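You operate a simulated robot arm through the tools that you are given. There is no shell and no other tool. Be economical: measure what you need, move in short steps, check, and stop when the job is done.

Carry out the task below with a simulated two-armed robot. There is one attempt and no reset: what you move stays moved.

## Task
On the top of the blue table, fold the plain cloth in half, so that its two long edges meet.

The check looks at the end state, three seconds after you hand in, the way a careful person would. Anything else that was tipped, shoved, dropped, spilled or broken makes it a failure. Flat cloth is picked up by pressing the open fingertips on it (5 to 10 N) and closing them slowly along it; thin cloth reads only 2 to 8 mm in the jaws.

## Robot
Two 7-joint arms with two-finger parallel grippers on one trunk, on a base that drives. Base frame: it is fixed to the floor where the robot stands at the start and does not move with it; the origin is under the middle of the robot, x ahead of it, y to its left, z up; the surface under the hand at the start is at about z = 0.78. Lengths are in m, angles in degrees, forces in N, time in s.
The left shoulder is at the start at [0.132, 0.174, 1.03], the right one opposite. With the tool pointing down near the work surface each hand reaches from about 0.38 to 0.78 m from the robot's upright axis, wherever it stands, measured 20 degrees to its own side. Places, roughly: top of the blue table [0.6, 0.1, 0.8]. Payload 3.6 kg a hand.
Tool frame (each hand has its own): the origin (TCP) lies between the finger pads and is the grasp point; the fingertips stand 0.03 m ahead of it; z points along the fingers, y is the line along which they close. Largest opening 0.11 m; finger width 0.02, thickness 0.01; the body of the gripper, 0.048 by 0.112 m, starts 0.055 m behind the TCP.
Orientation is told as [roll, pitch, yaw] about the base's x, y, z axes, in that order, counted from this pose: with the fingers straight down and closing along the base's y, the tool's x points along the base's -x, its y along +y and its z along -z.

## Interface
- The arms move only by the tool nudge_tool. It takes "left_commands", "right_commands" or both (then of equal length, played together; a hand with none holds still); each is a list of rows, each a list of 3 entries, a list of its own where there are three numbers: the shift along the tool's x, y, z in units of 200 mm (1.0 is 200 mm), then the turn, a rotation vector about the tool's x, y, z in units of 45 degrees (1.0 is 45 degrees), then the opening, from 0 (shut) to 1 (fully open). In form: [[[dx, dy, dz], [rx, ry, rz], claw], ...]. A call has 1 to 8 rows; each row is the pose to reach, as a shift and turn from the pose commanded when the call began, along the tool's axes at that moment. A call with a number of a shift or a turn outside -1 to 1 is refused whole. Rows are played at 5 a second. More than 0.05 m and 8.6 degrees between two rows, or a gripper value outside its range, and nothing of the call is played. A pose out of reach is approached as far as the arm can. The call stops where the force on the tool passes 40 N (or 10 N more than at its start, if that is more) or the arm is blocked; 0.2 s more then pass. Each finger travels about 0.153 m/s and halts on what it meets, pressing with about 29 N; the grip force reading is that of the motor and also rises with nothing between the fingers. The clock runs only during rows and for 0.2 s after the last one: add rows that repeat a pose to give the fingers time. The reply holds the time, the measured pose of the TCP, the force on the tool along the base axes, the opening and the grip force, in the units named above and with some noise, with the torque about the TCP (base axes, N m) and any sound that the robot's microphone picked up.
- Cameras (640 x 400 px; columns grow to the right, rows downward): "scene" is now at [0.2294, -0.0124, 1.1786]; the picture's right is [-0.16, -0.99, 0.00], its down [-0.76, 0.13, -0.63] and it looks along [0.63, -0.10, -0.77] (base axes); focal length 214 px, centre (320, 200). "left" rides on the left gripper at [0.072, -0.017, -0.103] in its tool frame; the picture's right is [0.23, 0.97, 0.00], its down [-0.76, 0.18, -0.62] and it looks along [-0.61, 0.14, 0.78] (tool axes); focal length 222 px, centre (320, 200). "right" rides on the right gripper at [0.073, 0.017, -0.103] in its tool frame; the picture's right is [-0.23, 0.97, 0.00], its down [-0.76, -0.18, -0.62] and it looks along [-0.61, -0.14, 0.78] (tool axes); focal length 222 px, centre (320, 200). There is no depth. A picture from a camera that has moved, and an enlarged one, comes with that camera's place and axes in the base frame and with its lens.
- snapshot(camera): a new picture of that camera. The clock stands still meanwhile.
- slide_trunk(by): slides the trunk up (or, below 0, down) by that many m; the arms and the scene camera ride with it, the base frame stays. It gives what a move gives, with no picture.
- steer(legs): drives the robot by 1 to 6 legs, each [ahead, left, turn to the left] in m, m and degrees, along the robot's own axes; the way and the turn of a leg run together, so that a leg with both is an arc; at most 1.5 m and 180 degrees a leg. The arms and the cameras ride along, it lands a little off, and it stops where it bumps. It gives what a move gives.
- pan_tilt(pan, tilt): turns the head with the scene camera to pan (to the left, within 86 degrees either way) and tilt (down, from -29 to 69), counted from straight ahead of the robot. It gives what a move gives.
- close_up(camera, box): a new picture of the part [left, top, right, bottom] of that camera's present view, enlarged. The clock stands still meanwhile.
- job_done(): hands the job in; it is judged then, once.

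Go step by step. Nothing tells you exact positions but the pictures and the camera data: compare them with the known pose of the tool, close in by small moves and look again before you grip or let go. The budget is 120 turns and 92 pictures, counting those below and the enlarged ones. Unless the task says otherwise, let go and move clear before handing in, and close with one line.

The tools are called after "Emit:" by a JSON object that holds its "name" and its "arguments". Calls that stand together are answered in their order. nudge_tool: Moves the arms, as the interface text tells. Its arguments: {"type":"object","properties":{"left_commands":{"type":"array","items":{"type":"array"}},"right_commands":{"type":"array","items":{"type":"array"}}},"required":[]} The other tools are called the same way: slide_trunk (by) slides the trunk up or down; steer (legs) drives the base; pan_tilt (pan, tilt) turns the head that bears the scene camera; snapshot (camera) takes a picture; close_up (camera, box) takes an enlarged picture of a part of a camera's view; job_done () hands the job in.

At the start:

```text
time_s: 0.0
left_tcp_pos: [0.4599, 0.1218, 0.9678]
left_tool_rot: [0.0, 0.0, 0.0]
left_ft_force: [1.7, -0.1, -0.1]
left_moment: [-0.02, -0.01, 0.0]
left_grip_width: 0.11
left_grasp_force: 0.1
right_tcp_pos: [0.4305, -0.2013, 0.983]
right_tool_rot: [0.0, 0.2, -0.1]
right_ft_force: [0.5, -0.2, 0.1]
right_moment: [0.01, 0.01, -0.01]
right_grip_width: 0.1098
right_grasp_force: 0.0
trunk travel left (down, up): [-0.15, 0.613]
robot x, y, heading: [0.0007, 0.0022, -0.1]
head pan, tilt: [-9.3, 50.6]
```

scene: 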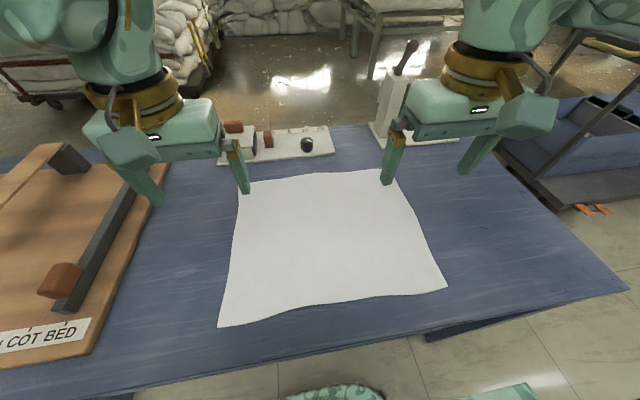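
right: 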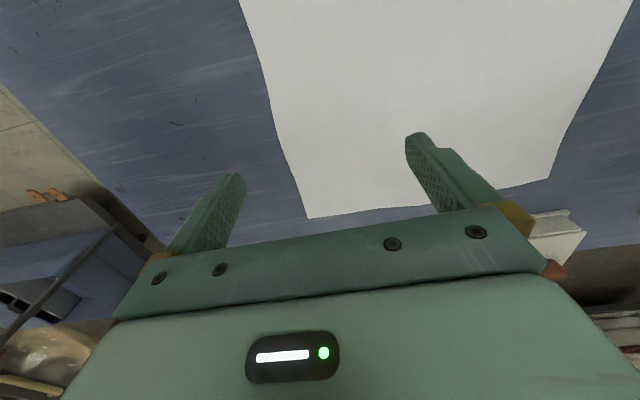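
left: 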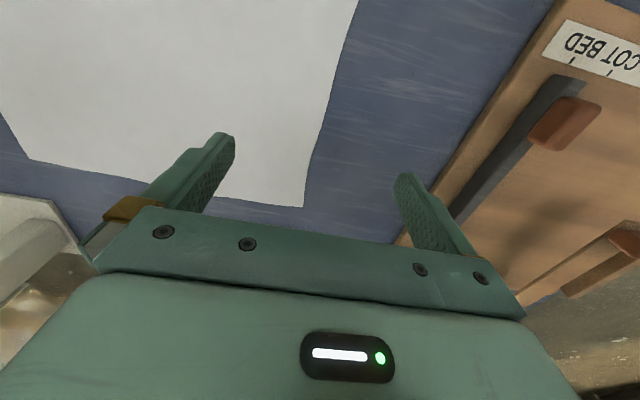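

The cloth lies with its long edges along y, the far one at about x 0.64 and the near one at about x 0.32. Its y range is about -0.27 to 0.14. I plan to pinch the two far corners and bring the far edge back onto the near edge. First I back up a little so both edges are within reach, then look again.

Emit:
{"name": "steer", "arguments": {"legs": [[-0.08, 0, 0]]}}

Emit:
{"name": "snapshot", "arguments": {"camera": "scene"}}

Emit:
{"name": "close_up", "arguments": {"camera": "scene", "box": [200, 60, 480, 235]}}

```text
time_s: 1.1
left_tcp_pos: [0.3791, 0.1216, 0.968]
left_tool_rot: [0.0, -0.1, 0.0]
left_ft_force: [-0.5, -0.2, -0.1]
left_moment: [0.0, -0.02, 0.02]
left_grip_width: 0.1102
left_grasp_force: 0.0
right_tcp_pos: [0.3498, -0.2016, 0.9837]
right_tool_rot: [0.0, -0.1, 0.0]
right_ft_force: [-0.1, 0.0, 0.0]
right_moment: [0.0, -0.01, 0.02]
right_grip_width: 0.1102
right_grasp_force: 0.1
trunk travel left (down, up): [-0.15, 0.613]
robot x, y, heading: [-0.0808, 0.0006, -0.1]
head pan, tilt: [-9.3, 50.6]
```

```text
88 pictures are left
camera scene: at [0.1479, -0.0124, 1.1789], right [-0.16, -0.99, 0.0], down [-0.76, 0.13, -0.63], along [0.63, -0.1, -0.77], focal length 214 px, centre (320, 200)
```

scene: 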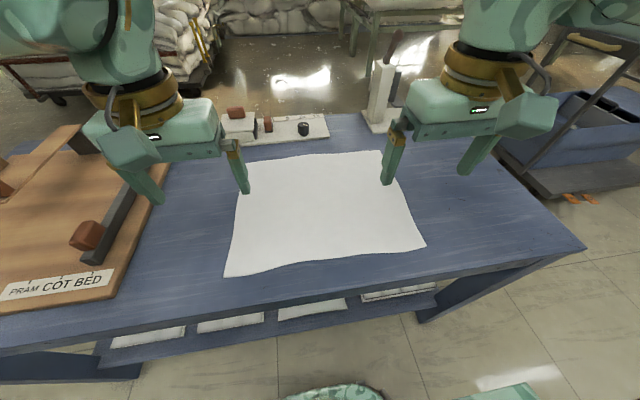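

```text
2.29 times, centred on (340, 148) of scene
camera zoom: at [0.1479, -0.0124, 1.1789], right [-0.16, -0.99, 0.0], down [-0.76, 0.13, -0.63], along [0.63, -0.1, -0.77], focal length 490 px, centre (274, 320)
```

zoom: 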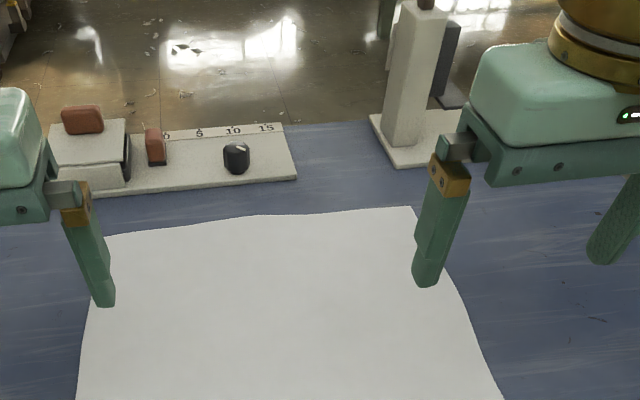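

The far edge is at x≈0.64 on the left and 0.63 on the right. The corners are at y≈0.125 and -0.277, and there are fixtures beyond x≈0.72. I move both hands over the far edge, turning them so the jaws close across it, along x.

Emit:
{"name": "nudge_tool", "arguments": {"left_commands": [[[-0.12, -0.01, 0.04], [0, 0, -0.15], 0.8], [[-0.24, -0.02, 0.09], [0, 0, -0.3], 0.6], [[-0.37, -0.03, 0.13], [0, 0, -0.45], 0.5], [[-0.49, -0.035, 0.17], [0, 0, -0.6], 0.4], [[-0.61, -0.04, 0.21], [0, 0, -0.75], 0.4], [[-0.73, -0.05, 0.26], [0, 0, -0.88], 0.4], [[-0.85, -0.06, 0.3], [0, 0, -1], 0.4], [[-0.85, -0.06, 0.3], [0, 0, -1], 0.4]], "right_commands": [[[-0.13, -0.04, 0.05], [0, 0, 0.15], 0.8], [[-0.26, -0.07, 0.1], [0, 0, 0.3], 0.6], [[-0.39, -0.11, 0.16], [0, 0, 0.45], 0.5], [[-0.52, -0.15, 0.21], [0, 0, 0.6], 0.4], [[-0.65, -0.18, 0.27], [0, 0, 0.75], 0.4], [[-0.78, -0.22, 0.32], [0, 0, 0.88], 0.4], [[-0.9, -0.25, 0.375], [0, 0, 1], 0.4], [[-0.9, -0.25, 0.375], [0, 0, 1], 0.4]]}}

```text
time_s: 2.9
left_tcp_pos: [0.5482, 0.1112, 0.908]
left_tool_rot: [0.0, 0.0, 45.2]
left_ft_force: [-0.4, 0.9, -0.3]
left_moment: [-0.03, 0.03, -0.02]
left_grip_width: 0.0441
left_grasp_force: 0.2
right_tcp_pos: [0.5298, -0.2515, 0.9082]
right_tool_rot: [0.0, 0.0, -45.0]
right_ft_force: [-0.1, -0.6, -0.2]
right_moment: [0.0, -0.03, 0.01]
right_grip_width: 0.0443
right_grasp_force: 0.1
trunk travel left (down, up): [-0.15, 0.613]
robot x, y, heading: [-0.0832, -0.0027, -0.1]
head pan, tilt: [-9.3, 50.6]
```

Both arms reach well. I make the second half of the turn and come down to about 5 cm above the cloth.

Emit:
{"name": "nudge_tool", "arguments": {"left_commands": [[[-0.04, -0.04, 0.04], [0, 0, -0.16], 0.4], [[-0.07, -0.08, 0.08], [0, 0, -0.33], 0.4], [[-0.11, -0.12, 0.12], [0, 0, -0.5], 0.4], [[-0.15, -0.16, 0.16], [0, 0, -0.67], 0.4], [[-0.19, -0.2, 0.2], [0, 0, -0.84], 0.4], [[-0.222, -0.245, 0.24], [0, 0, -1], 0.4], [[-0.222, -0.245, 0.24], [0, 0, -1], 0.4]], "right_commands": [[[-0.045, 0.04, 0.04], [0, 0, 0.16], 0.4], [[-0.09, 0.08, 0.08], [0, 0, 0.33], 0.4], [[-0.135, 0.12, 0.12], [0, 0, 0.5], 0.4], [[-0.18, 0.16, 0.16], [0, 0, 0.67], 0.4], [[-0.23, 0.2, 0.2], [0, 0, 0.84], 0.4], [[-0.272, 0.25, 0.24], [0, 0, 1], 0.4], [[-0.272, 0.25, 0.24], [0, 0, 1], 0.4]]}}

Emit:
{"name": "snapshot", "arguments": {"camera": "left"}}

Emit:
{"name": "snapshot", "arguments": {"camera": "right"}}

Emit:
{"name": "snapshot", "arguments": {"camera": "scene"}}

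```text
time_s: 4.5
left_tcp_pos: [0.6152, 0.1045, 0.8599]
left_tool_rot: [0.0, 0.0, 90.1]
left_ft_force: [-0.2, -0.5, -0.4]
left_moment: [-0.02, 0.01, 0.01]
left_grip_width: 0.044
left_grasp_force: 0.0
right_tcp_pos: [0.6034, -0.2549, 0.8594]
right_tool_rot: [-0.2, 0.0, -90.1]
right_ft_force: [0.2, 0.5, -0.9]
right_moment: [-0.02, -0.02, -0.01]
right_grip_width: 0.0439
right_grasp_force: 0.0
trunk travel left (down, up): [-0.15, 0.613]
robot x, y, heading: [-0.0793, 0.002, 0.1]
head pan, tilt: [-9.3, 50.6]
```

```text
86 pictures are left
camera left: at [0.632, 0.0325, 0.9622], right [-0.97, -0.23, 0.0], down [-0.18, 0.76, 0.62], along [-0.14, 0.61, -0.78], focal length 222 px, centre (320, 200)
```

left: 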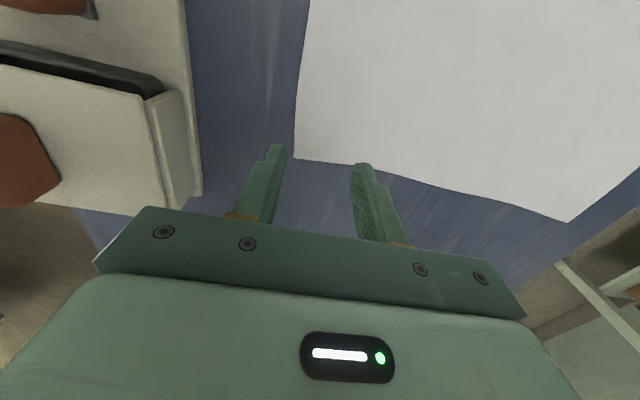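

```text
85 pictures are left
camera right: at [0.6208, -0.1811, 0.9639], right [0.97, -0.23, 0.0], down [-0.18, -0.76, 0.62], along [-0.14, -0.61, -0.78], focal length 222 px, centre (320, 200)
```

right: 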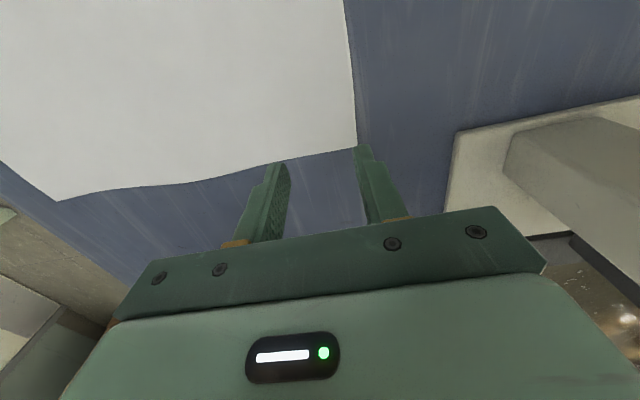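

```text
84 pictures are left
camera scene: at [0.1491, -0.0125, 1.1787], right [-0.16, -0.99, 0.0], down [-0.76, 0.13, -0.63], along [0.63, -0.1, -0.77], focal length 214 px, centre (320, 200)
```

scene: 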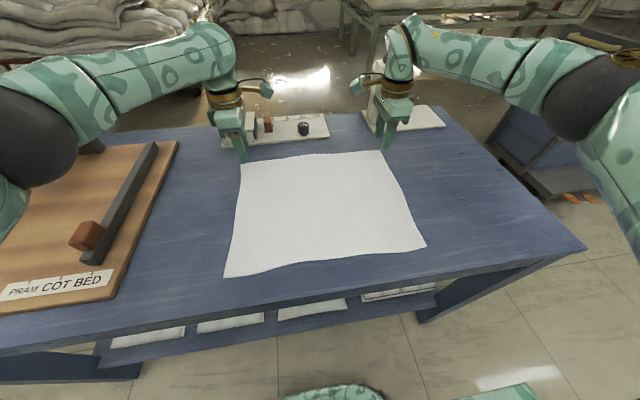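

The camera rays put the far corners at about (0.634, 0.130) and (0.634, -0.274), as expected. I correct x slightly, narrow the jaws to about 36 mm and come down to just above the cloth.

Emit:
{"name": "nudge_tool", "arguments": {"left_commands": [[[-0.01, 0.02, 0.07], [0, 0, 0], 0.33], [[-0.02, 0.04, 0.14], [0, 0, 0], 0.33], [[-0.02, 0.04, 0.2], [0, 0, 0], 0.33], [[-0.02, 0.04, 0.215], [0, 0, 0], 0.33], [[-0.02, 0.04, 0.215], [0, 0, 0], 0.33]], "right_commands": [[[0, 0.01, 0.07], [0, 0, 0], 0.33], [[0, 0.015, 0.14], [0, 0, 0], 0.33], [[0, 0.015, 0.2], [0, 0, 0], 0.33], [[0, 0.015, 0.215], [0, 0, 0], 0.33], [[0, 0.015, 0.215], [0, 0, 0], 0.33]]}}

Emit:
{"name": "snapshot", "arguments": {"camera": "left"}}

Emit:
{"name": "snapshot", "arguments": {"camera": "right"}}

```text
time_s: 5.7
left_tcp_pos: [0.6071, 0.1095, 0.8159]
left_tool_rot: [0.0, 0.1, 90.1]
left_ft_force: [0.3, 0.3, 1.2]
left_moment: [0.01, 0.01, 0.02]
left_grip_width: 0.0359
left_grasp_force: 0.0
right_tcp_pos: [0.6075, -0.2535, 0.8155]
right_tool_rot: [-0.1, 0.0, -90.0]
right_ft_force: [0.1, 0.1, 0.0]
right_moment: [0.02, -0.03, -0.01]
right_grip_width: 0.0364
right_grasp_force: 0.1
trunk travel left (down, up): [-0.15, 0.613]
robot x, y, heading: [-0.0789, 0.0014, 0.0]
head pan, tilt: [-9.3, 50.6]
```

```text
83 pictures are left
camera left: at [0.6246, 0.0368, 0.9185], right [-0.97, -0.23, 0.0], down [-0.18, 0.76, 0.62], along [-0.14, 0.61, -0.78], focal length 222 px, centre (320, 200)
```

left: 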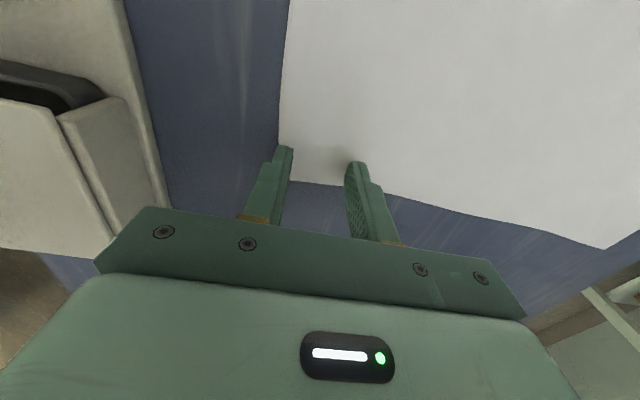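

```text
82 pictures are left
camera right: at [0.624, -0.1803, 0.9204], right [0.97, -0.23, 0.0], down [-0.18, -0.76, 0.62], along [-0.14, -0.61, -0.78], focal length 222 px, centre (320, 200)
```

right: 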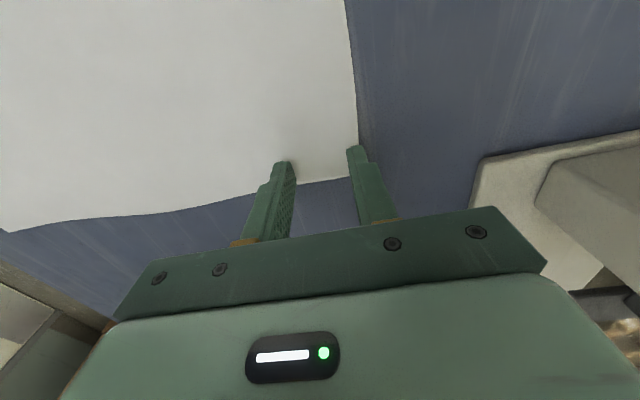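

Both fingertips are hovering a few millimetres above the cloth at its edge. I press down in small steps and watch the force.

Emit:
{"name": "nudge_tool", "arguments": {"left_commands": [[[0, 0.01, 0.01], [0, 0, 0], 0.33], [[0, 0.01, 0.02], [0, 0, 0], 0.33], [[0, 0.01, 0.025], [0, 0, 0], 0.33]], "right_commands": [[[0, -0.02, 0.01], [0, 0, 0], 0.33], [[0, -0.02, 0.02], [0, 0, 0], 0.33], [[0, -0.02, 0.025], [0, 0, 0], 0.33]]}}

```text
time_s: 6.5
left_tcp_pos: [0.6062, 0.1102, 0.8105]
left_tool_rot: [-0.1, -0.1, 90.1]
left_ft_force: [0.1, 0.3, 3.0]
left_moment: [0.03, -0.01, -0.03]
left_grip_width: 0.0364
left_grasp_force: 0.0
right_tcp_pos: [0.6024, -0.2539, 0.8128]
right_tool_rot: [0.0, 0.0, -90.0]
right_ft_force: [0.3, -0.3, -0.2]
right_moment: [-0.02, 0.02, 0.0]
right_grip_width: 0.0365
right_grasp_force: 0.0
trunk travel left (down, up): [-0.15, 0.613]
robot x, y, heading: [-0.0762, -0.0025, 0.3]
head pan, tilt: [-9.3, 50.6]
```

Emit:
{"name": "nudge_tool", "arguments": {"left_commands": [[[0, 0, 0.003], [0, 0, 0], 0.33], [[0, 0, 0.006], [0, 0, 0], 0.33], [[0, 0, 0.006], [0, 0, 0], 0.33]], "right_commands": [[[0, 0, 0.004], [0, 0, 0], 0.33], [[0, 0, 0.01], [0, 0, 0], 0.33], [[0, 0, 0.01], [0, 0, 0], 0.33]]}}

```text
time_s: 7.3
left_tcp_pos: [0.6041, 0.111, 0.8116]
left_tool_rot: [-0.1, 0.1, 89.9]
left_ft_force: [1.2, -1.3, 9.0]
left_moment: [0.02, -0.02, 0.01]
left_grip_width: 0.0362
left_grasp_force: 0.1
right_tcp_pos: [0.603, -0.2535, 0.8114]
right_tool_rot: [0.1, -0.1, -90.0]
right_ft_force: [1.1, 0.6, 6.2]
right_moment: [0.02, -0.02, -0.02]
right_grip_width: 0.0366
right_grasp_force: 0.0
trunk travel left (down, up): [-0.15, 0.613]
robot x, y, heading: [-0.0779, 0.0006, 0.0]
head pan, tilt: [-9.3, 50.6]
```

The press is 9 N on the left and 6 N on the right, which is in range. Now I close slowly along the cloth.

Emit:
{"name": "nudge_tool", "arguments": {"left_commands": [[[0, 0, 0], [0, 0, 0], 0.29], [[0, 0, 0], [0, 0, 0], 0.25], [[0, 0, 0], [0, 0, 0], 0.21], [[0, 0, 0], [0, 0, 0], 0.17], [[0, 0, 0], [0, 0, 0], 0.13], [[0, 0, 0], [0, 0, 0], 0.09], [[0, 0, 0], [0, 0, 0], 0.04], [[0, 0, 0], [0, 0, 0], 0]], "right_commands": [[[0, 0, 0.002], [0, 0, 0], 0.29], [[0, 0, 0.002], [0, 0, 0], 0.25], [[0, 0, 0.002], [0, 0, 0], 0.21], [[0, 0, 0.002], [0, 0, 0], 0.17], [[0, 0, 0.002], [0, 0, 0], 0.13], [[0, 0, 0.002], [0, 0, 0], 0.09], [[0, 0, 0.002], [0, 0, 0], 0.04], [[0, 0, 0.002], [0, 0, 0], 0]]}}

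Emit:
{"name": "snapshot", "arguments": {"camera": "left"}}

Emit:
{"name": "snapshot", "arguments": {"camera": "right"}}

```text
time_s: 9.1
left_tcp_pos: [0.6043, 0.1103, 0.8121]
left_tool_rot: [0.0, 0.1, 90.0]
left_ft_force: [0.9, -1.8, 7.4]
left_moment: [0.02, -0.03, 0.05]
left_grip_width: 0.0021
left_grasp_force: 28.4
right_tcp_pos: [0.6011, -0.255, 0.8115]
right_tool_rot: [0.0, 0.0, -90.0]
right_ft_force: [-0.4, 0.7, 15.0]
right_moment: [0.0, 0.01, 0.02]
right_grip_width: 0.0023
right_grasp_force: 29.2
trunk travel left (down, up): [-0.15, 0.613]
robot x, y, heading: [-0.0809, 0.0006, -0.2]
head pan, tilt: [-9.3, 50.6]
```

```text
81 pictures are left
camera left: at [0.6203, 0.0375, 0.914], right [-0.97, -0.23, 0.0], down [-0.18, 0.76, 0.62], along [-0.14, 0.61, -0.78], focal length 222 px, centre (320, 200)
```

left: 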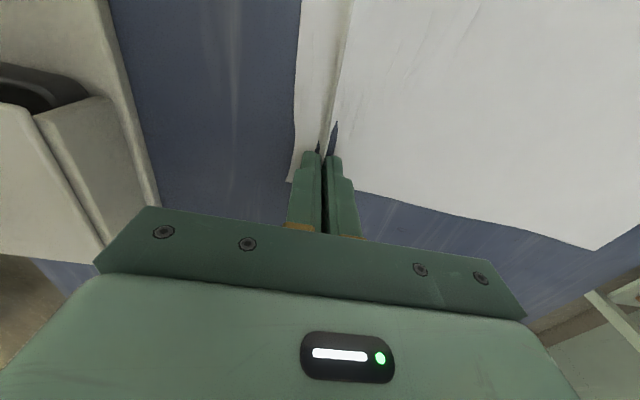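

```text
80 pictures are left
camera right: at [0.6184, -0.1812, 0.9155], right [0.97, -0.23, 0.0], down [-0.18, -0.76, 0.62], along [-0.14, -0.61, -0.78], focal length 222 px, centre (320, 200)
```

right: 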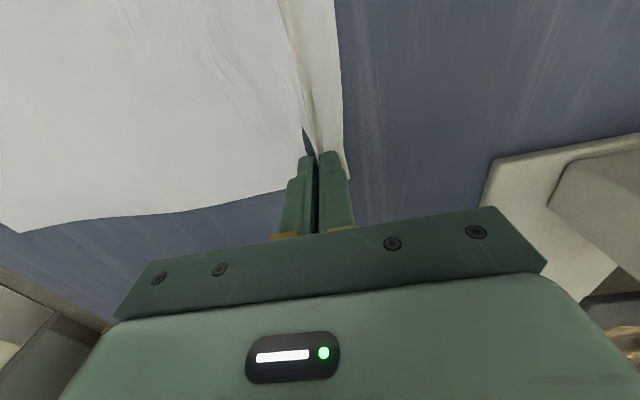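

The grip caught a wide ruck, about 36 mm of cloth, which would leave the edge doubled back. I spread it out again by opening slowly under pressure, then regrip with a much narrower bite right at the edge.

Emit:
{"name": "nudge_tool", "arguments": {"left_commands": [[[0, 0, 0], [0, 0, 0], 0.04], [[0, 0, 0], [0, 0, 0], 0.09], [[0, 0, 0], [0, 0, 0], 0.14], [[0, 0, 0], [0, 0, 0], 0.19], [[0, 0, 0], [0, 0, 0], 0.24], [[0, 0, 0], [0, 0, 0], 0.29], [[0, 0, 0], [0, 0, 0], 0.34], [[0, 0, -0.04], [0, 0, 0], 0.34]], "right_commands": [[[0, 0, 0], [0, 0, 0], 0.04], [[0, 0, 0], [0, 0, 0], 0.09], [[0, 0, 0], [0, 0, 0], 0.14], [[0, 0, 0], [0, 0, 0], 0.19], [[0, 0, 0], [0, 0, 0], 0.24], [[0, 0, 0], [0, 0, 0], 0.29], [[0, 0, 0], [0, 0, 0], 0.34], [[0, 0, -0.04], [0, 0, 0], 0.34]]}}

Emit:
{"name": "snapshot", "arguments": {"camera": "left"}}

Emit:
{"name": "snapshot", "arguments": {"camera": "right"}}

```text
time_s: 10.9
left_tcp_pos: [0.6053, 0.1096, 0.8178]
left_tool_rot: [0.2, 0.0, 90.0]
left_ft_force: [0.2, 0.0, -0.3]
left_moment: [-0.01, -0.02, 0.0]
left_grip_width: 0.0375
left_grasp_force: 0.0
right_tcp_pos: [0.6015, -0.2561, 0.8158]
right_tool_rot: [-0.3, -0.1, -90.0]
right_ft_force: [-0.7, -1.3, 0.5]
right_moment: [0.03, 0.01, 0.03]
right_grip_width: 0.0374
right_grasp_force: 0.1
trunk travel left (down, up): [-0.15, 0.613]
robot x, y, heading: [-0.081, -0.0021, 0.2]
head pan, tilt: [-9.3, 50.6]
```

```text
79 pictures are left
camera left: at [0.622, 0.0371, 0.9196], right [-0.97, -0.23, 0.0], down [-0.18, 0.76, 0.62], along [-0.14, 0.61, -0.78], focal length 222 px, centre (320, 200)
```

left: 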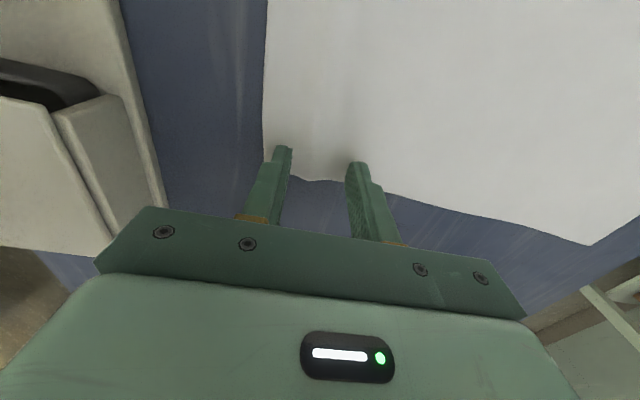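

```text
78 pictures are left
camera right: at [0.6197, -0.1822, 0.919], right [0.97, -0.23, 0.0], down [-0.17, -0.76, 0.63], along [-0.15, -0.61, -0.78], focal length 222 px, centre (320, 200)
```

right: 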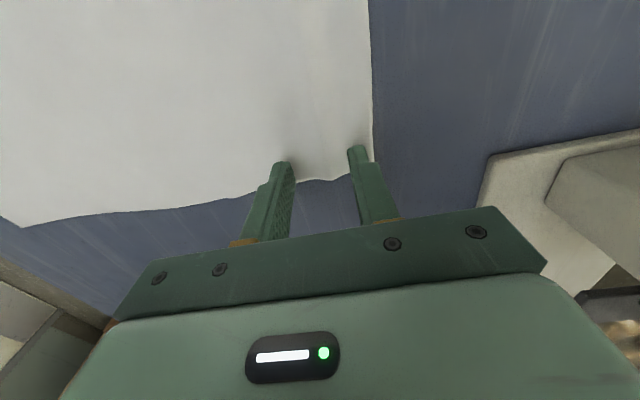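

The cloth is flat again, with the edges at x≈0.639 on the left and 0.634 on the right. I move outward about 2 cm, narrow the jaws to 13 mm and go back down close.

Emit:
{"name": "nudge_tool", "arguments": {"left_commands": [[[0, 0, -0.05], [0, 0, 0], 0.25], [[0, -0.05, -0.05], [0, 0, 0], 0.12], [[0, -0.105, -0.05], [0, 0, 0], 0.12], [[0, -0.105, -0.02], [0, 0, 0], 0.12], [[0, -0.105, 0.01], [0, 0, 0], 0.12], [[0, -0.105, 0.01], [0, 0, 0], 0.12]], "right_commands": [[[0, 0, -0.05], [0, 0, 0], 0.25], [[0, 0.05, -0.05], [0, 0, 0], 0.12], [[0, 0.095, -0.05], [0, 0, 0], 0.12], [[0, 0.095, -0.02], [0, 0, 0], 0.12], [[0, 0.095, 0.01], [0, 0, 0], 0.12], [[0, 0.095, 0.01], [0, 0, 0], 0.12]]}}

Emit:
{"name": "close_up", "arguments": {"camera": "left", "box": [220, 80, 420, 240]}}

Emit:
{"name": "close_up", "arguments": {"camera": "right", "box": [220, 80, 420, 240]}}

```text
time_s: 12.3
left_tcp_pos: [0.6274, 0.1106, 0.8162]
left_tool_rot: [0.0, 0.0, 90.0]
left_ft_force: [0.6, 0.5, -0.2]
left_moment: [0.0, 0.0, 0.0]
left_grip_width: 0.0132
left_grasp_force: 0.1
right_tcp_pos: [0.6204, -0.2548, 0.8159]
right_tool_rot: [-0.1, 0.0, -90.0]
right_ft_force: [0.1, -0.3, -0.1]
right_moment: [-0.04, 0.01, 0.0]
right_grip_width: 0.0133
right_grasp_force: 0.0
trunk travel left (down, up): [-0.15, 0.613]
robot x, y, heading: [-0.0864, 0.0009, -0.0]
head pan, tilt: [-9.3, 50.6]
```

```text
2.50 times, centred on (320, 160) of left
camera zoom: at [0.6438, 0.0379, 0.9178], right [-0.97, -0.23, 0.0], down [-0.18, 0.76, 0.62], along [-0.14, 0.61, -0.78], focal length 555 px, centre (320, 300)
```

zoom: 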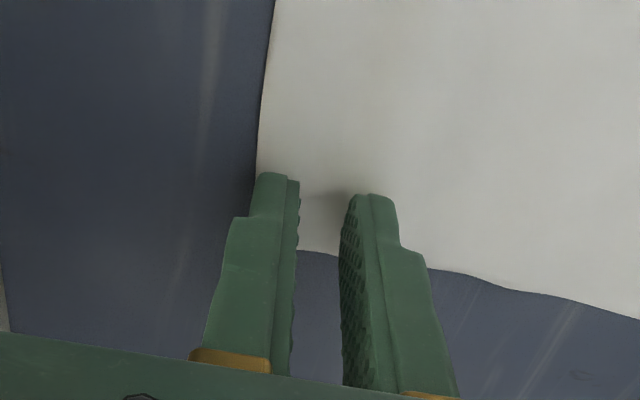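

```text
2.50 times, centred on (320, 160) of right
camera zoom: at [0.6384, -0.1812, 0.9196], right [0.97, -0.23, 0.0], down [-0.18, -0.76, 0.62], along [-0.14, -0.61, -0.78], focal length 555 px, centre (320, 300)
```

zoom: 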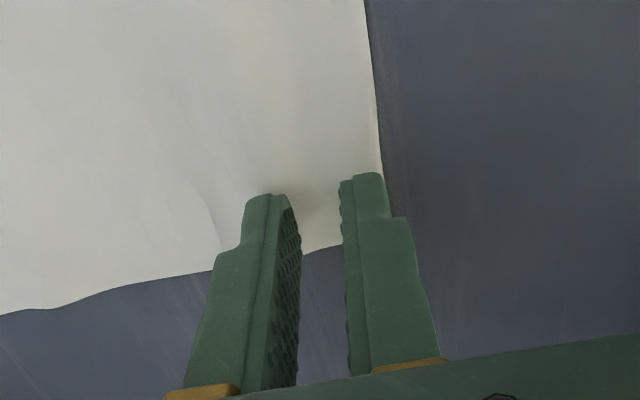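

The outer fingers sit right at the edge. I shift out another 4 mm and press down.

Emit:
{"name": "nudge_tool", "arguments": {"left_commands": [[[0, -0.02, 0.01], [0, 0, 0], 0.12], [[0, -0.02, 0.025], [0, 0, 0], 0.12], [[0, -0.02, 0.03], [0, 0, 0], 0.12], [[0, -0.02, 0.03], [0, 0, 0], 0.12]], "right_commands": [[[0, 0.02, 0.01], [0, 0, 0], 0.12], [[0, 0.02, 0.025], [0, 0, 0], 0.12], [[0, 0.02, 0.03], [0, 0, 0], 0.12], [[0, 0.02, 0.03], [0, 0, 0], 0.12]]}}

```text
time_s: 13.3
left_tcp_pos: [0.6297, 0.1108, 0.8121]
left_tool_rot: [-0.1, 0.0, 89.9]
left_ft_force: [0.8, 0.2, 3.9]
left_moment: [-0.02, -0.06, 0.02]
left_grip_width: 0.0132
left_grasp_force: 0.0
right_tcp_pos: [0.6263, -0.2542, 0.8112]
right_tool_rot: [0.1, 0.0, -90.0]
right_ft_force: [1.5, -0.4, 11.1]
right_moment: [-0.04, -0.06, 0.02]
right_grip_width: 0.0135
right_grasp_force: 0.1
trunk travel left (down, up): [-0.15, 0.613]
robot x, y, heading: [-0.0805, -0.002, 0.2]
head pan, tilt: [-9.3, 50.6]
```

Left needs slightly more pressure and right slightly less. I adjust both, then close slowly.

Emit:
{"name": "nudge_tool", "arguments": {"left_commands": [[[0, 0, 0.006], [0, 0, 0], 0.12], [[0, 0, 0.006], [0, 0, 0], 0.1], [[0, 0, 0.006], [0, 0, 0], 0.08], [[0, 0, 0.006], [0, 0, 0], 0.06], [[0, 0, 0.006], [0, 0, 0], 0.04], [[0, 0, 0.006], [0, 0, 0], 0.02], [[0, 0, 0.006], [0, 0, 0], 0], [[0, 0, 0.006], [0, 0, 0], 0]], "right_commands": [[[0, 0, -0.003], [0, 0, 0], 0.12], [[0, 0, -0.003], [0, 0, 0], 0.1], [[0, 0, -0.003], [0, 0, 0], 0.08], [[0, 0, -0.003], [0, 0, 0], 0.06], [[0, 0, -0.003], [0, 0, 0], 0.04], [[0, 0, -0.003], [0, 0, 0], 0.02], [[0, 0, -0.003], [0, 0, 0], 0], [[0, 0, -0.003], [0, 0, 0], 0]]}}

Emit:
{"name": "close_up", "arguments": {"camera": "left", "box": [220, 80, 420, 240]}}

Emit:
{"name": "close_up", "arguments": {"camera": "right", "box": [220, 80, 420, 240]}}

```text
time_s: 15.1
left_tcp_pos: [0.6291, 0.1103, 0.8111]
left_tool_rot: [-0.1, 0.0, 90.0]
left_ft_force: [0.3, 0.1, 19.8]
left_moment: [0.04, -0.01, 0.0]
left_grip_width: 0.0
left_grasp_force: 29.2
right_tcp_pos: [0.6237, -0.2544, 0.8108]
right_tool_rot: [0.0, 0.0, -90.0]
right_ft_force: [0.1, -0.2, 2.8]
right_moment: [-0.03, 0.03, -0.01]
right_grip_width: 0.0
right_grasp_force: 28.8
trunk travel left (down, up): [-0.15, 0.613]
robot x, y, heading: [-0.0807, 0.0001, 0.1]
head pan, tilt: [-9.3, 50.6]
```

```text
2.50 times, centred on (320, 160) of left
camera zoom: at [0.6453, 0.0373, 0.9138], right [-0.97, -0.23, 0.0], down [-0.18, 0.76, 0.62], along [-0.14, 0.61, -0.78], focal length 555 px, centre (320, 300)
```

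zoom: 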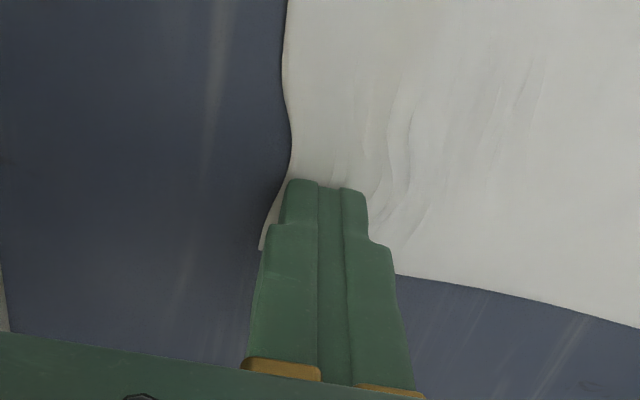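

```text
2.50 times, centred on (320, 160) of right
camera zoom: at [0.6406, -0.1814, 0.9158], right [0.97, -0.23, 0.0], down [-0.18, -0.76, 0.62], along [-0.14, -0.61, -0.78], focal length 555 px, centre (320, 300)
```

zoom: 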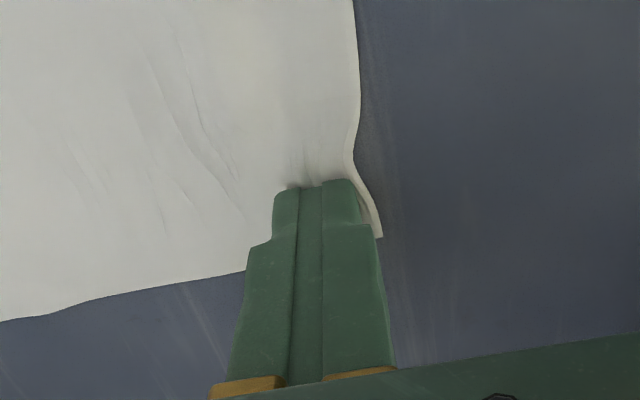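

The 13 mm bite slipped out (jaw width 0). I spread it back under pressure and open to 25 mm, with the outer finger still at the edge.

Emit:
{"name": "nudge_tool", "arguments": {"left_commands": [[[0, 0, -0.01], [0, 0, 0], 0.04], [[0, 0, -0.01], [0, 0, 0], 0.08], [[0, 0, -0.01], [0, 0, 0], 0.12], [[0, 0, -0.05], [0, 0, 0], 0.2], [[0, 0.03, -0.06], [0, 0, 0], 0.23], [[0, 0.035, -0.03], [0, 0, 0], 0.23], [[0, 0.035, -0.03], [0, 0, 0], 0.23]], "right_commands": [[[0, 0, 0], [0, 0, 0], 0.04], [[0, 0, 0], [0, 0, 0], 0.08], [[0, 0, 0], [0, 0, 0], 0.12], [[0, 0, -0.05], [0, 0, 0], 0.2], [[0, -0.02, -0.06], [0, 0, 0], 0.23], [[0, -0.025, -0.03], [0, 0, 0], 0.23], [[0, -0.025, -0.03], [0, 0, 0], 0.23]]}}

Emit:
{"name": "close_up", "arguments": {"camera": "left", "box": [220, 80, 420, 240]}}

Emit:
{"name": "close_up", "arguments": {"camera": "right", "box": [220, 80, 420, 240]}}

```text
time_s: 16.7
left_tcp_pos: [0.624, 0.111, 0.8147]
left_tool_rot: [0.1, 0.0, 90.2]
left_ft_force: [0.0, -1.3, 0.3]
left_moment: [0.02, 0.02, 0.0]
left_grip_width: 0.0251
left_grasp_force: 0.1
right_tcp_pos: [0.6214, -0.2544, 0.8166]
right_tool_rot: [-0.1, 0.0, -90.1]
right_ft_force: [0.0, -0.6, -0.4]
right_moment: [0.0, 0.0, -0.05]
right_grip_width: 0.0252
right_grasp_force: 0.0
trunk travel left (down, up): [-0.15, 0.613]
robot x, y, heading: [-0.082, -0.0002, -0.0]
head pan, tilt: [-9.3, 50.6]
```

```text
2.50 times, centred on (320, 160) of left
camera zoom: at [0.6408, 0.0377, 0.9166], right [-0.97, -0.23, 0.0], down [-0.18, 0.76, 0.62], along [-0.14, 0.61, -0.78], focal length 555 px, centre (320, 300)
```

zoom: 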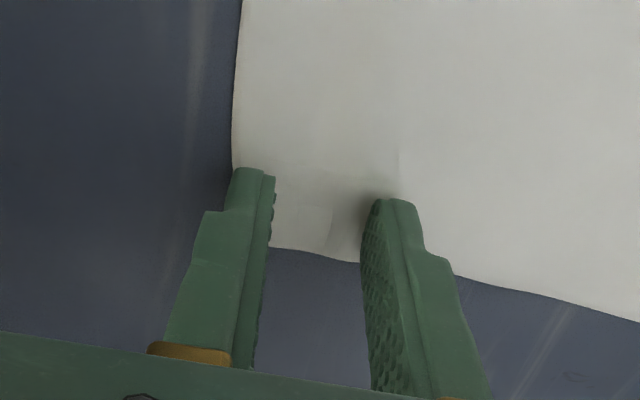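

```text
2.50 times, centred on (320, 160) of right
camera zoom: at [0.6369, -0.181, 0.9199], right [0.97, -0.23, 0.0], down [-0.18, -0.76, 0.62], along [-0.14, -0.61, -0.78], focal length 555 px, centre (320, 300)
```

zoom: 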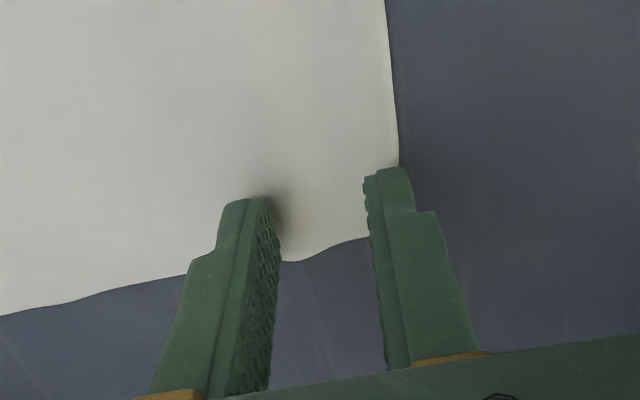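

The outer fingers are at the edge and the cloth is smooth. I shift the right hand in 3 mm and press again.

Emit:
{"name": "nudge_tool", "arguments": {"left_commands": [[[0, 0, 0.01], [0, 0, 0], 0.23], [[0, 0, 0.02], [0, 0, 0], 0.23], [[0, 0, 0.026], [0, 0, 0], 0.23], [[0, 0, 0.026], [0, 0, 0], 0.23]], "right_commands": [[[0, -0.015, 0.01], [0, 0, 0], 0.23], [[0, -0.015, 0.02], [0, 0, 0], 0.23], [[0, -0.015, 0.03], [0, 0, 0], 0.23], [[0, -0.015, 0.03], [0, 0, 0], 0.23]]}}

```text
time_s: 17.7
left_tcp_pos: [0.6223, 0.1107, 0.8113]
left_tool_rot: [-0.2, 0.1, 90.0]
left_ft_force: [3.0, 1.2, 14.2]
left_moment: [0.05, -0.01, -0.04]
left_grip_width: 0.0249
left_grasp_force: 0.1
right_tcp_pos: [0.6175, -0.2551, 0.8122]
right_tool_rot: [0.0, 0.0, -90.0]
right_ft_force: [0.1, 0.1, 2.9]
right_moment: [0.02, -0.03, -0.02]
right_grip_width: 0.0252
right_grasp_force: 0.0
trunk travel left (down, up): [-0.15, 0.613]
robot x, y, heading: [-0.0801, 0.0004, -0.1]
head pan, tilt: [-9.3, 50.6]
```

Emit:
{"name": "nudge_tool", "arguments": {"left_commands": [[[0, 0, -0.006], [0, 0, 0], 0.23], [[0, 0, -0.006], [0, 0, 0], 0.19], [[0, 0, -0.006], [0, 0, 0], 0.15], [[0, 0, -0.006], [0, 0, 0], 0.12], [[0, 0, -0.006], [0, 0, 0], 0.08], [[0, 0, -0.006], [0, 0, 0], 0.04], [[0, 0, -0.006], [0, 0, 0], 0], [[0, 0, -0.006], [0, 0, 0], 0]], "right_commands": [[[0, 0, 0.005], [0, 0, 0], 0.23], [[0, 0, 0.006], [0, 0, 0], 0.19], [[0, 0, 0.006], [0, 0, 0], 0.15], [[0, 0, 0.006], [0, 0, 0], 0.12], [[0, 0, 0.006], [0, 0, 0], 0.08], [[0, 0, 0.006], [0, 0, 0], 0.04], [[0, 0, 0.006], [0, 0, 0], 0], [[0, 0, 0.006], [0, 0, 0], 0]]}}

Emit:
{"name": "close_up", "arguments": {"camera": "left", "box": [220, 80, 420, 240]}}

Emit:
{"name": "close_up", "arguments": {"camera": "right", "box": [220, 80, 420, 240]}}

```text
time_s: 19.5
left_tcp_pos: [0.6223, 0.1103, 0.811]
left_tool_rot: [-0.1, 0.2, 90.0]
left_ft_force: [0.6, -2.7, 2.9]
left_moment: [-0.05, 0.01, 0.02]
left_grip_width: 0.0019
left_grasp_force: 29.1
right_tcp_pos: [0.616, -0.254, 0.8109]
right_tool_rot: [0.0, 0.0, -90.0]
right_ft_force: [-0.9, 0.5, 18.4]
right_moment: [0.01, 0.03, 0.0]
right_grip_width: 0.002
right_grasp_force: 29.3
trunk travel left (down, up): [-0.15, 0.613]
robot x, y, heading: [-0.0814, 0.0009, 0.1]
head pan, tilt: [-9.3, 50.6]
```

```text
2.50 times, centred on (320, 160) of left
camera zoom: at [0.6389, 0.0378, 0.9141], right [-0.97, -0.23, 0.0], down [-0.18, 0.76, 0.62], along [-0.14, 0.61, -0.78], focal length 555 px, centre (320, 300)
```

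zoom: 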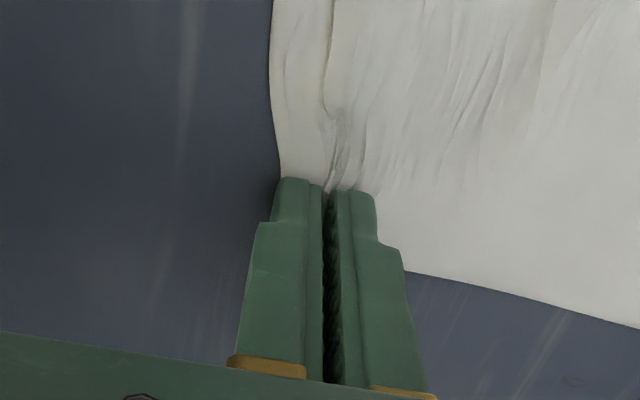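

```text
2.50 times, centred on (320, 160) of right
camera zoom: at [0.6332, -0.1807, 0.9155], right [0.97, -0.23, 0.0], down [-0.18, -0.76, 0.62], along [-0.14, -0.61, -0.78], focal length 555 px, centre (320, 300)
```

zoom: 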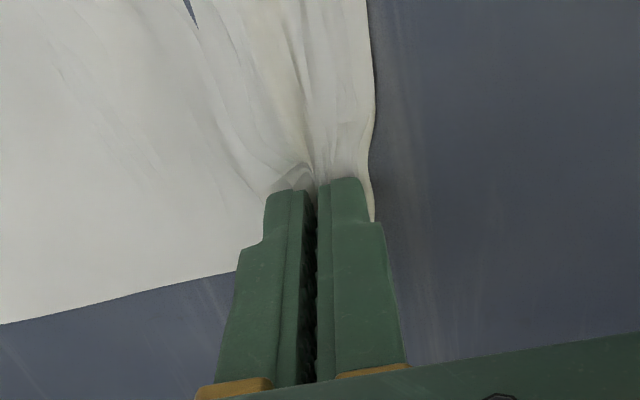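

Both jaws now read 2 mm, which is cloth with a smaller ruck. I lift about 6 cm while moving slightly inward, then look.

Emit:
{"name": "nudge_tool", "arguments": {"left_commands": [[[0, 0, -0.05], [0, 0, 0], 0], [[0, 0.02, -0.1], [0, 0, 0], 0], [[0, 0.04, -0.16], [0, 0, 0], 0], [[0, 0.06, -0.22], [0, 0, 0], 0], [[0, 0.1, -0.3], [0, 0, 0], 0]], "right_commands": [[[0, 0, -0.05], [0, 0, 0], 0], [[0, -0.02, -0.1], [0, 0, 0], 0], [[0, -0.04, -0.16], [0, 0, 0], 0], [[0, -0.06, -0.22], [0, 0, 0], 0], [[0, -0.1, -0.3], [0, 0, 0], 0]]}}

Emit:
{"name": "snapshot", "arguments": {"camera": "left"}}

Emit:
{"name": "snapshot", "arguments": {"camera": "right"}}

Emit:
{"name": "close_up", "arguments": {"camera": "scene", "box": [180, 90, 480, 290]}}

```text
time_s: 20.7
left_tcp_pos: [0.6029, 0.1094, 0.8731]
left_tool_rot: [0.0, 0.0, 90.0]
left_ft_force: [0.1, -0.4, -0.2]
left_moment: [-0.03, 0.01, 0.0]
left_grip_width: 0.0021
left_grasp_force: 28.9
right_tcp_pos: [0.597, -0.2533, 0.8694]
right_tool_rot: [-0.1, 0.0, -90.0]
right_ft_force: [0.9, 1.2, 0.1]
right_moment: [0.03, 0.02, 0.04]
right_grip_width: 0.0022
right_grasp_force: 28.5
trunk travel left (down, up): [-0.15, 0.613]
robot x, y, heading: [-0.0793, 0.0022, 0.1]
head pan, tilt: [-9.3, 50.6]
```

```text
69 pictures are left
camera left: at [0.6192, 0.0367, 0.9749], right [-0.97, -0.23, 0.0], down [-0.18, 0.76, 0.62], along [-0.14, 0.61, -0.78], focal length 222 px, centre (320, 200)
```

left: 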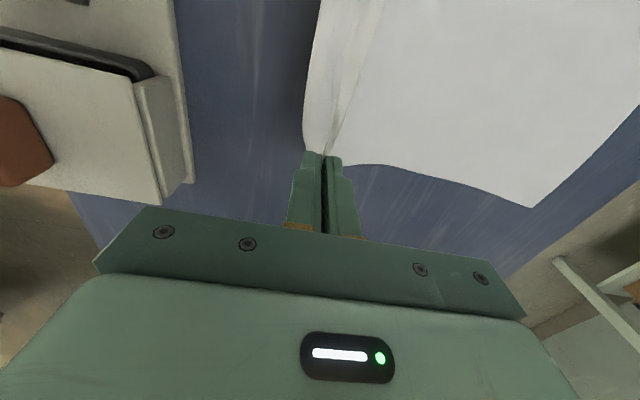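

```text
68 pictures are left
camera right: at [0.614, -0.1807, 0.9737], right [0.97, -0.23, 0.0], down [-0.18, -0.76, 0.62], along [-0.14, -0.61, -0.78], focal length 222 px, centre (320, 200)
```

right: 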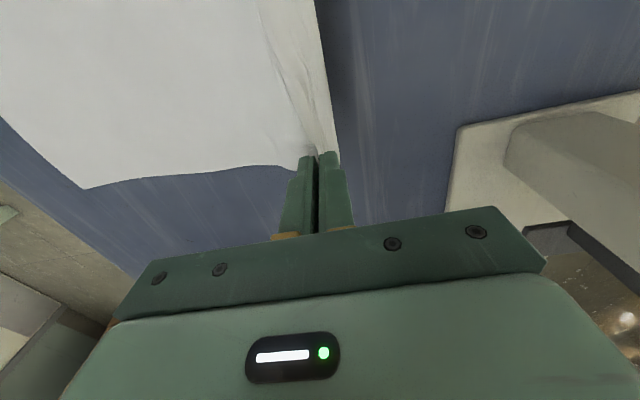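

```text
2.00 times, centred on (330, 190) of scene
camera zoom: at [0.1484, -0.0124, 1.1789], right [-0.16, -0.99, 0.0], down [-0.76, 0.13, -0.63], along [0.63, -0.1, -0.77], focal length 429 px, centre (300, 220)
```

zoom: 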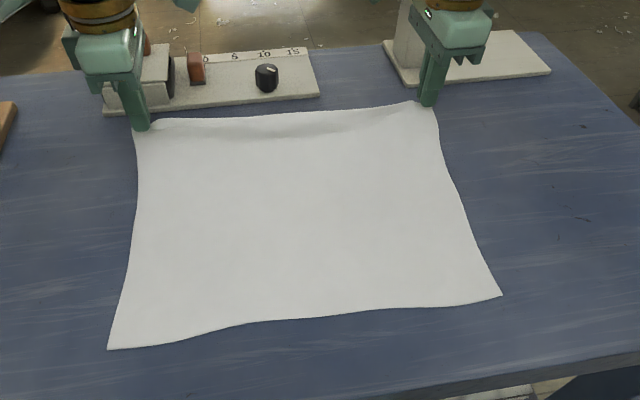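

The cloth is held securely at both far corners. I lift further along an arc, then back the base up. That carries the edge toward the near side and leaves room to tilt the hands.

Emit:
{"name": "nudge_tool", "arguments": {"left_commands": [[[0, 0.04, -0.08], [0, 0, 0], 0], [[0, 0.08, -0.16], [0, 0, 0], 0], [[0, 0.12, -0.24], [0, 0, 0], 0], [[0, 0.17, -0.32], [0, 0, 0], 0], [[0, 0.215, -0.385], [0, 0, 0], 0]], "right_commands": [[[0, -0.035, -0.08], [0, 0, 0], 0], [[0, -0.07, -0.17], [0, 0, 0], 0], [[0, -0.11, -0.25], [0, 0, 0], 0], [[0, -0.15, -0.33], [0, 0, 0], 0], [[0, -0.185, -0.4], [0, 0, 0], 0]]}}

Emit:
{"name": "steer", "arguments": {"legs": [[-0.1, 0, 0]]}}

Emit:
{"name": "snapshot", "arguments": {"camera": "scene"}}

Emit:
{"name": "snapshot", "arguments": {"camera": "left"}}

```text
time_s: 21.9
left_tcp_pos: [0.5617, 0.1104, 0.9479]
left_tool_rot: [0.1, 0.0, 90.0]
left_ft_force: [-0.1, -2.2, -0.2]
left_moment: [-0.08, 0.04, -0.02]
left_grip_width: 0.0022
left_grasp_force: 28.3
right_tcp_pos: [0.5604, -0.2541, 0.9494]
right_tool_rot: [0.0, -0.1, -90.0]
right_ft_force: [0.1, 1.8, -0.6]
right_moment: [0.06, 0.0, 0.01]
right_grip_width: 0.0021
right_grasp_force: 29.2
trunk travel left (down, up): [-0.15, 0.613]
robot x, y, heading: [-0.0804, 0.0004, 0.2]
head pan, tilt: [-9.3, 50.6]
```

```text
time_s: 23.0
left_tcp_pos: [0.4606, 0.1121, 0.9486]
left_tool_rot: [-0.1, 0.1, 90.1]
left_ft_force: [-1.1, -2.3, 1.5]
left_moment: [-0.04, 0.01, 0.01]
left_grip_width: 0.0022
left_grasp_force: 28.8
right_tcp_pos: [0.4622, -0.2534, 0.9503]
right_tool_rot: [-0.1, 0.1, -89.9]
right_ft_force: [-0.2, 1.6, 1.7]
right_moment: [0.05, -0.03, 0.01]
right_grip_width: 0.0018
right_grasp_force: 29.0
trunk travel left (down, up): [-0.15, 0.613]
robot x, y, heading: [-0.1783, -0.0017, 0.1]
head pan, tilt: [-9.3, 50.6]
```

```text
66 pictures are left
camera scene: at [0.0491, -0.012, 1.179], right [-0.16, -0.99, 0.0], down [-0.76, 0.12, -0.63], along [0.63, -0.1, -0.77], focal length 214 px, centre (320, 200)
```

scene: 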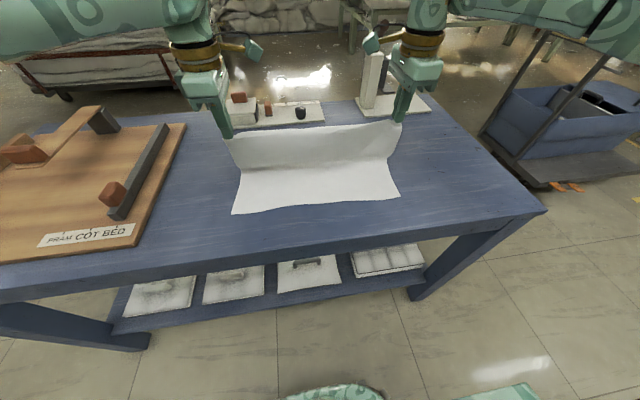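

```text
65 pictures are left
camera left: at [0.4776, 0.039, 1.0512], right [-0.97, -0.23, 0.0], down [-0.18, 0.76, 0.62], along [-0.14, 0.61, -0.78], focal length 222 px, centre (320, 200)
```

left: 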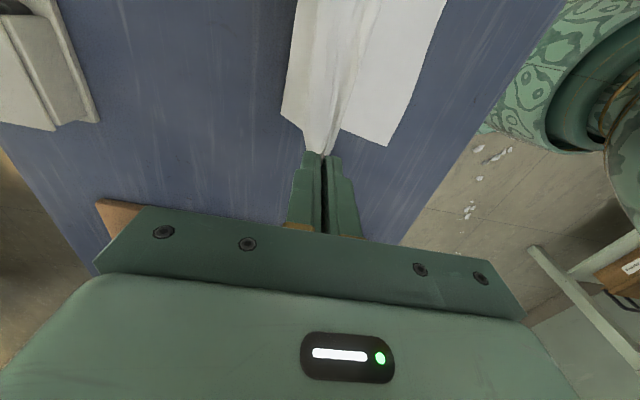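

The near edge is now at x≈0.364 on the left and 0.350 on the right, and the cloth has slid slightly. I swing the held edge down toward it, tilting the fingers 40° so they point away from me and lay the edge flat.

Emit:
{"name": "nudge_tool", "arguments": {"left_commands": [[[0, 0.06, 0.08], [0.11, 0, 0], 0], [[0, 0.12, 0.16], [0.22, 0, 0], 0], [[0, 0.18, 0.24], [0.33, 0, 0], 0], [[0, 0.24, 0.33], [0.44, 0, 0], 0], [[0, 0.3, 0.41], [0.55, 0, 0], 0], [[0, 0.36, 0.49], [0.66, 0, 0], 0], [[0, 0.42, 0.57], [0.78, 0, 0], 0], [[0, 0.475, 0.64], [0.89, 0, 0], 0]], "right_commands": [[[0, -0.07, 0.08], [-0.11, 0, 0], 0], [[0, -0.14, 0.16], [-0.22, 0, 0], 0], [[0, -0.2, 0.24], [-0.33, 0, 0], 0], [[0, -0.27, 0.33], [-0.44, 0, 0], 0], [[0, -0.34, 0.41], [-0.55, 0, 0], 0], [[0, -0.41, 0.49], [-0.66, 0, 0], 0], [[0, -0.48, 0.57], [-0.78, 0, 0], 0], [[0, -0.545, 0.64], [-0.89, 0, 0], 0]]}}

Emit:
{"name": "snapshot", "arguments": {"camera": "scene"}}

Emit:
{"name": "snapshot", "arguments": {"camera": "left"}}

Emit:
{"name": "snapshot", "arguments": {"camera": "right"}}

```text
time_s: 24.8
left_tcp_pos: [0.5035, 0.1415, 0.9255]
left_tool_rot: [-36.3, 0.1, 88.2]
left_ft_force: [0.4, -0.5, -0.4]
left_moment: [-0.04, 0.02, -0.03]
left_grip_width: 0.0
left_grasp_force: 28.6
left hand out of reach, approached as far as the arm can: row 5, 6, 7, 8
right_tcp_pos: [0.3523, -0.2565, 0.8216]
right_tool_rot: [39.8, -0.1, -90.4]
right_ft_force: [1.4, 1.0, 0.0]
right_moment: [0.02, 0.0, -0.03]
right_grip_width: 0.0019
right_grasp_force: 29.1
trunk travel left (down, up): [-0.15, 0.613]
robot x, y, heading: [-0.1773, -0.0002, -0.1]
head pan, tilt: [-9.3, 50.6]
```

```text
64 pictures are left
camera scene: at [0.0505, -0.011, 1.1786], right [-0.16, -0.99, 0.0], down [-0.76, 0.12, -0.63], along [0.63, -0.1, -0.77], focal length 214 px, centre (320, 200)
```

scene: 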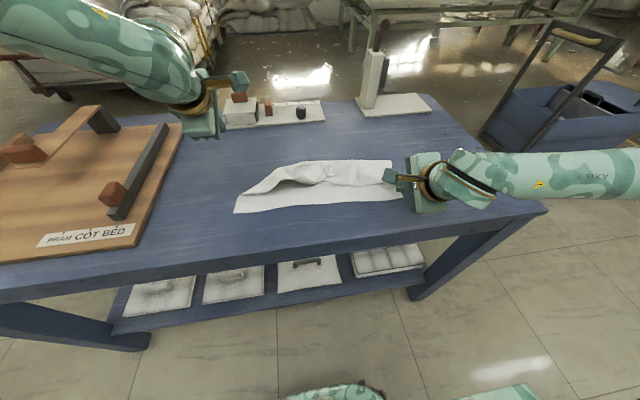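

```text
63 pictures are left
camera left: at [0.4534, 0.0689, 1.0168], right [-0.79, -0.2, -0.58], down [-0.49, 0.78, 0.4], along [0.37, 0.6, -0.71], focal length 222 px, centre (320, 200)
```

left: 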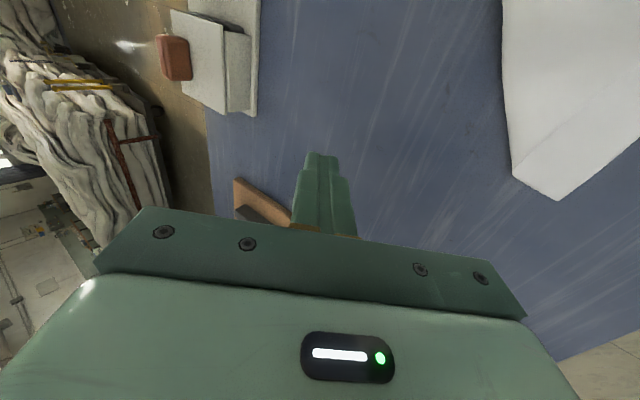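

```text
62 pictures are left
camera right: at [0.2993, -0.1823, 0.9118], right [0.75, -0.23, 0.62], down [-0.54, -0.76, 0.37], along [0.39, -0.61, -0.69], focal length 222 px, centre (320, 200)
```

right: 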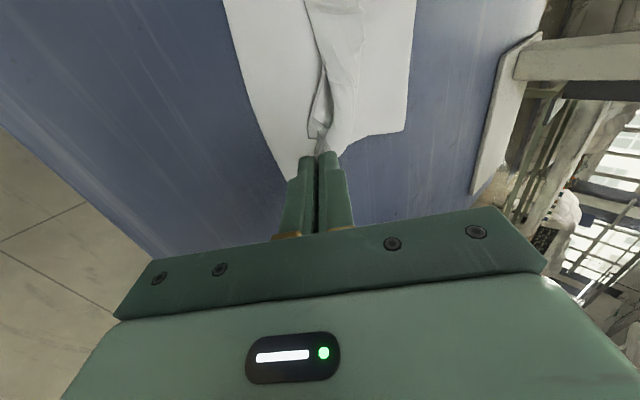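

The left arm hit a joint limit with that tilt and dropped its corner. The right hand is still holding near its target. I look closely at where the left corner fell.

Emit:
{"name": "close_up", "arguments": {"camera": "scene", "box": [210, 130, 450, 240]}}

Emit:
{"name": "close_up", "arguments": {"camera": "left", "box": [440, 0, 640, 240]}}

```text
2.67 times, centred on (330, 185) of scene
camera zoom: at [0.0505, -0.011, 1.1786], right [-0.16, -0.99, 0.0], down [-0.76, 0.12, -0.63], along [0.63, -0.1, -0.77], focal length 572 px, centre (293, 240)
```

zoom: 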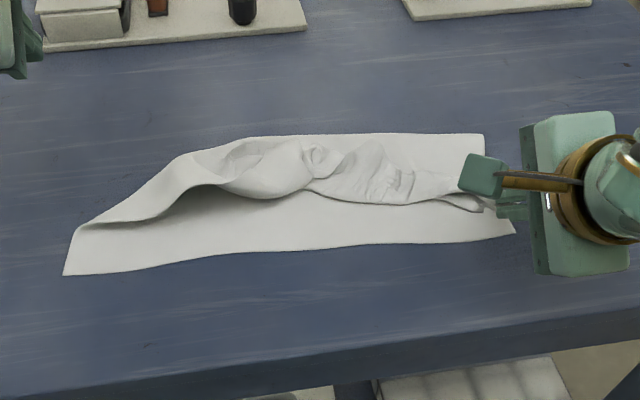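

```text
1.67 times, centred on (540, 120) of left
camera zoom: at [0.4534, 0.0689, 1.0168], right [-0.79, -0.2, -0.58], down [-0.49, 0.78, 0.4], along [0.37, 0.6, -0.71], focal length 370 px, centre (-47, 333)
```

zoom: 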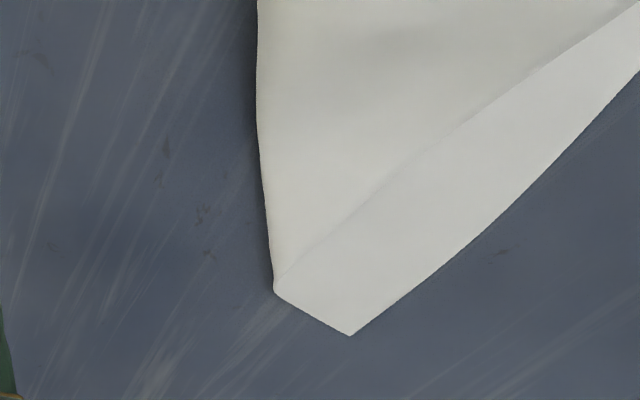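

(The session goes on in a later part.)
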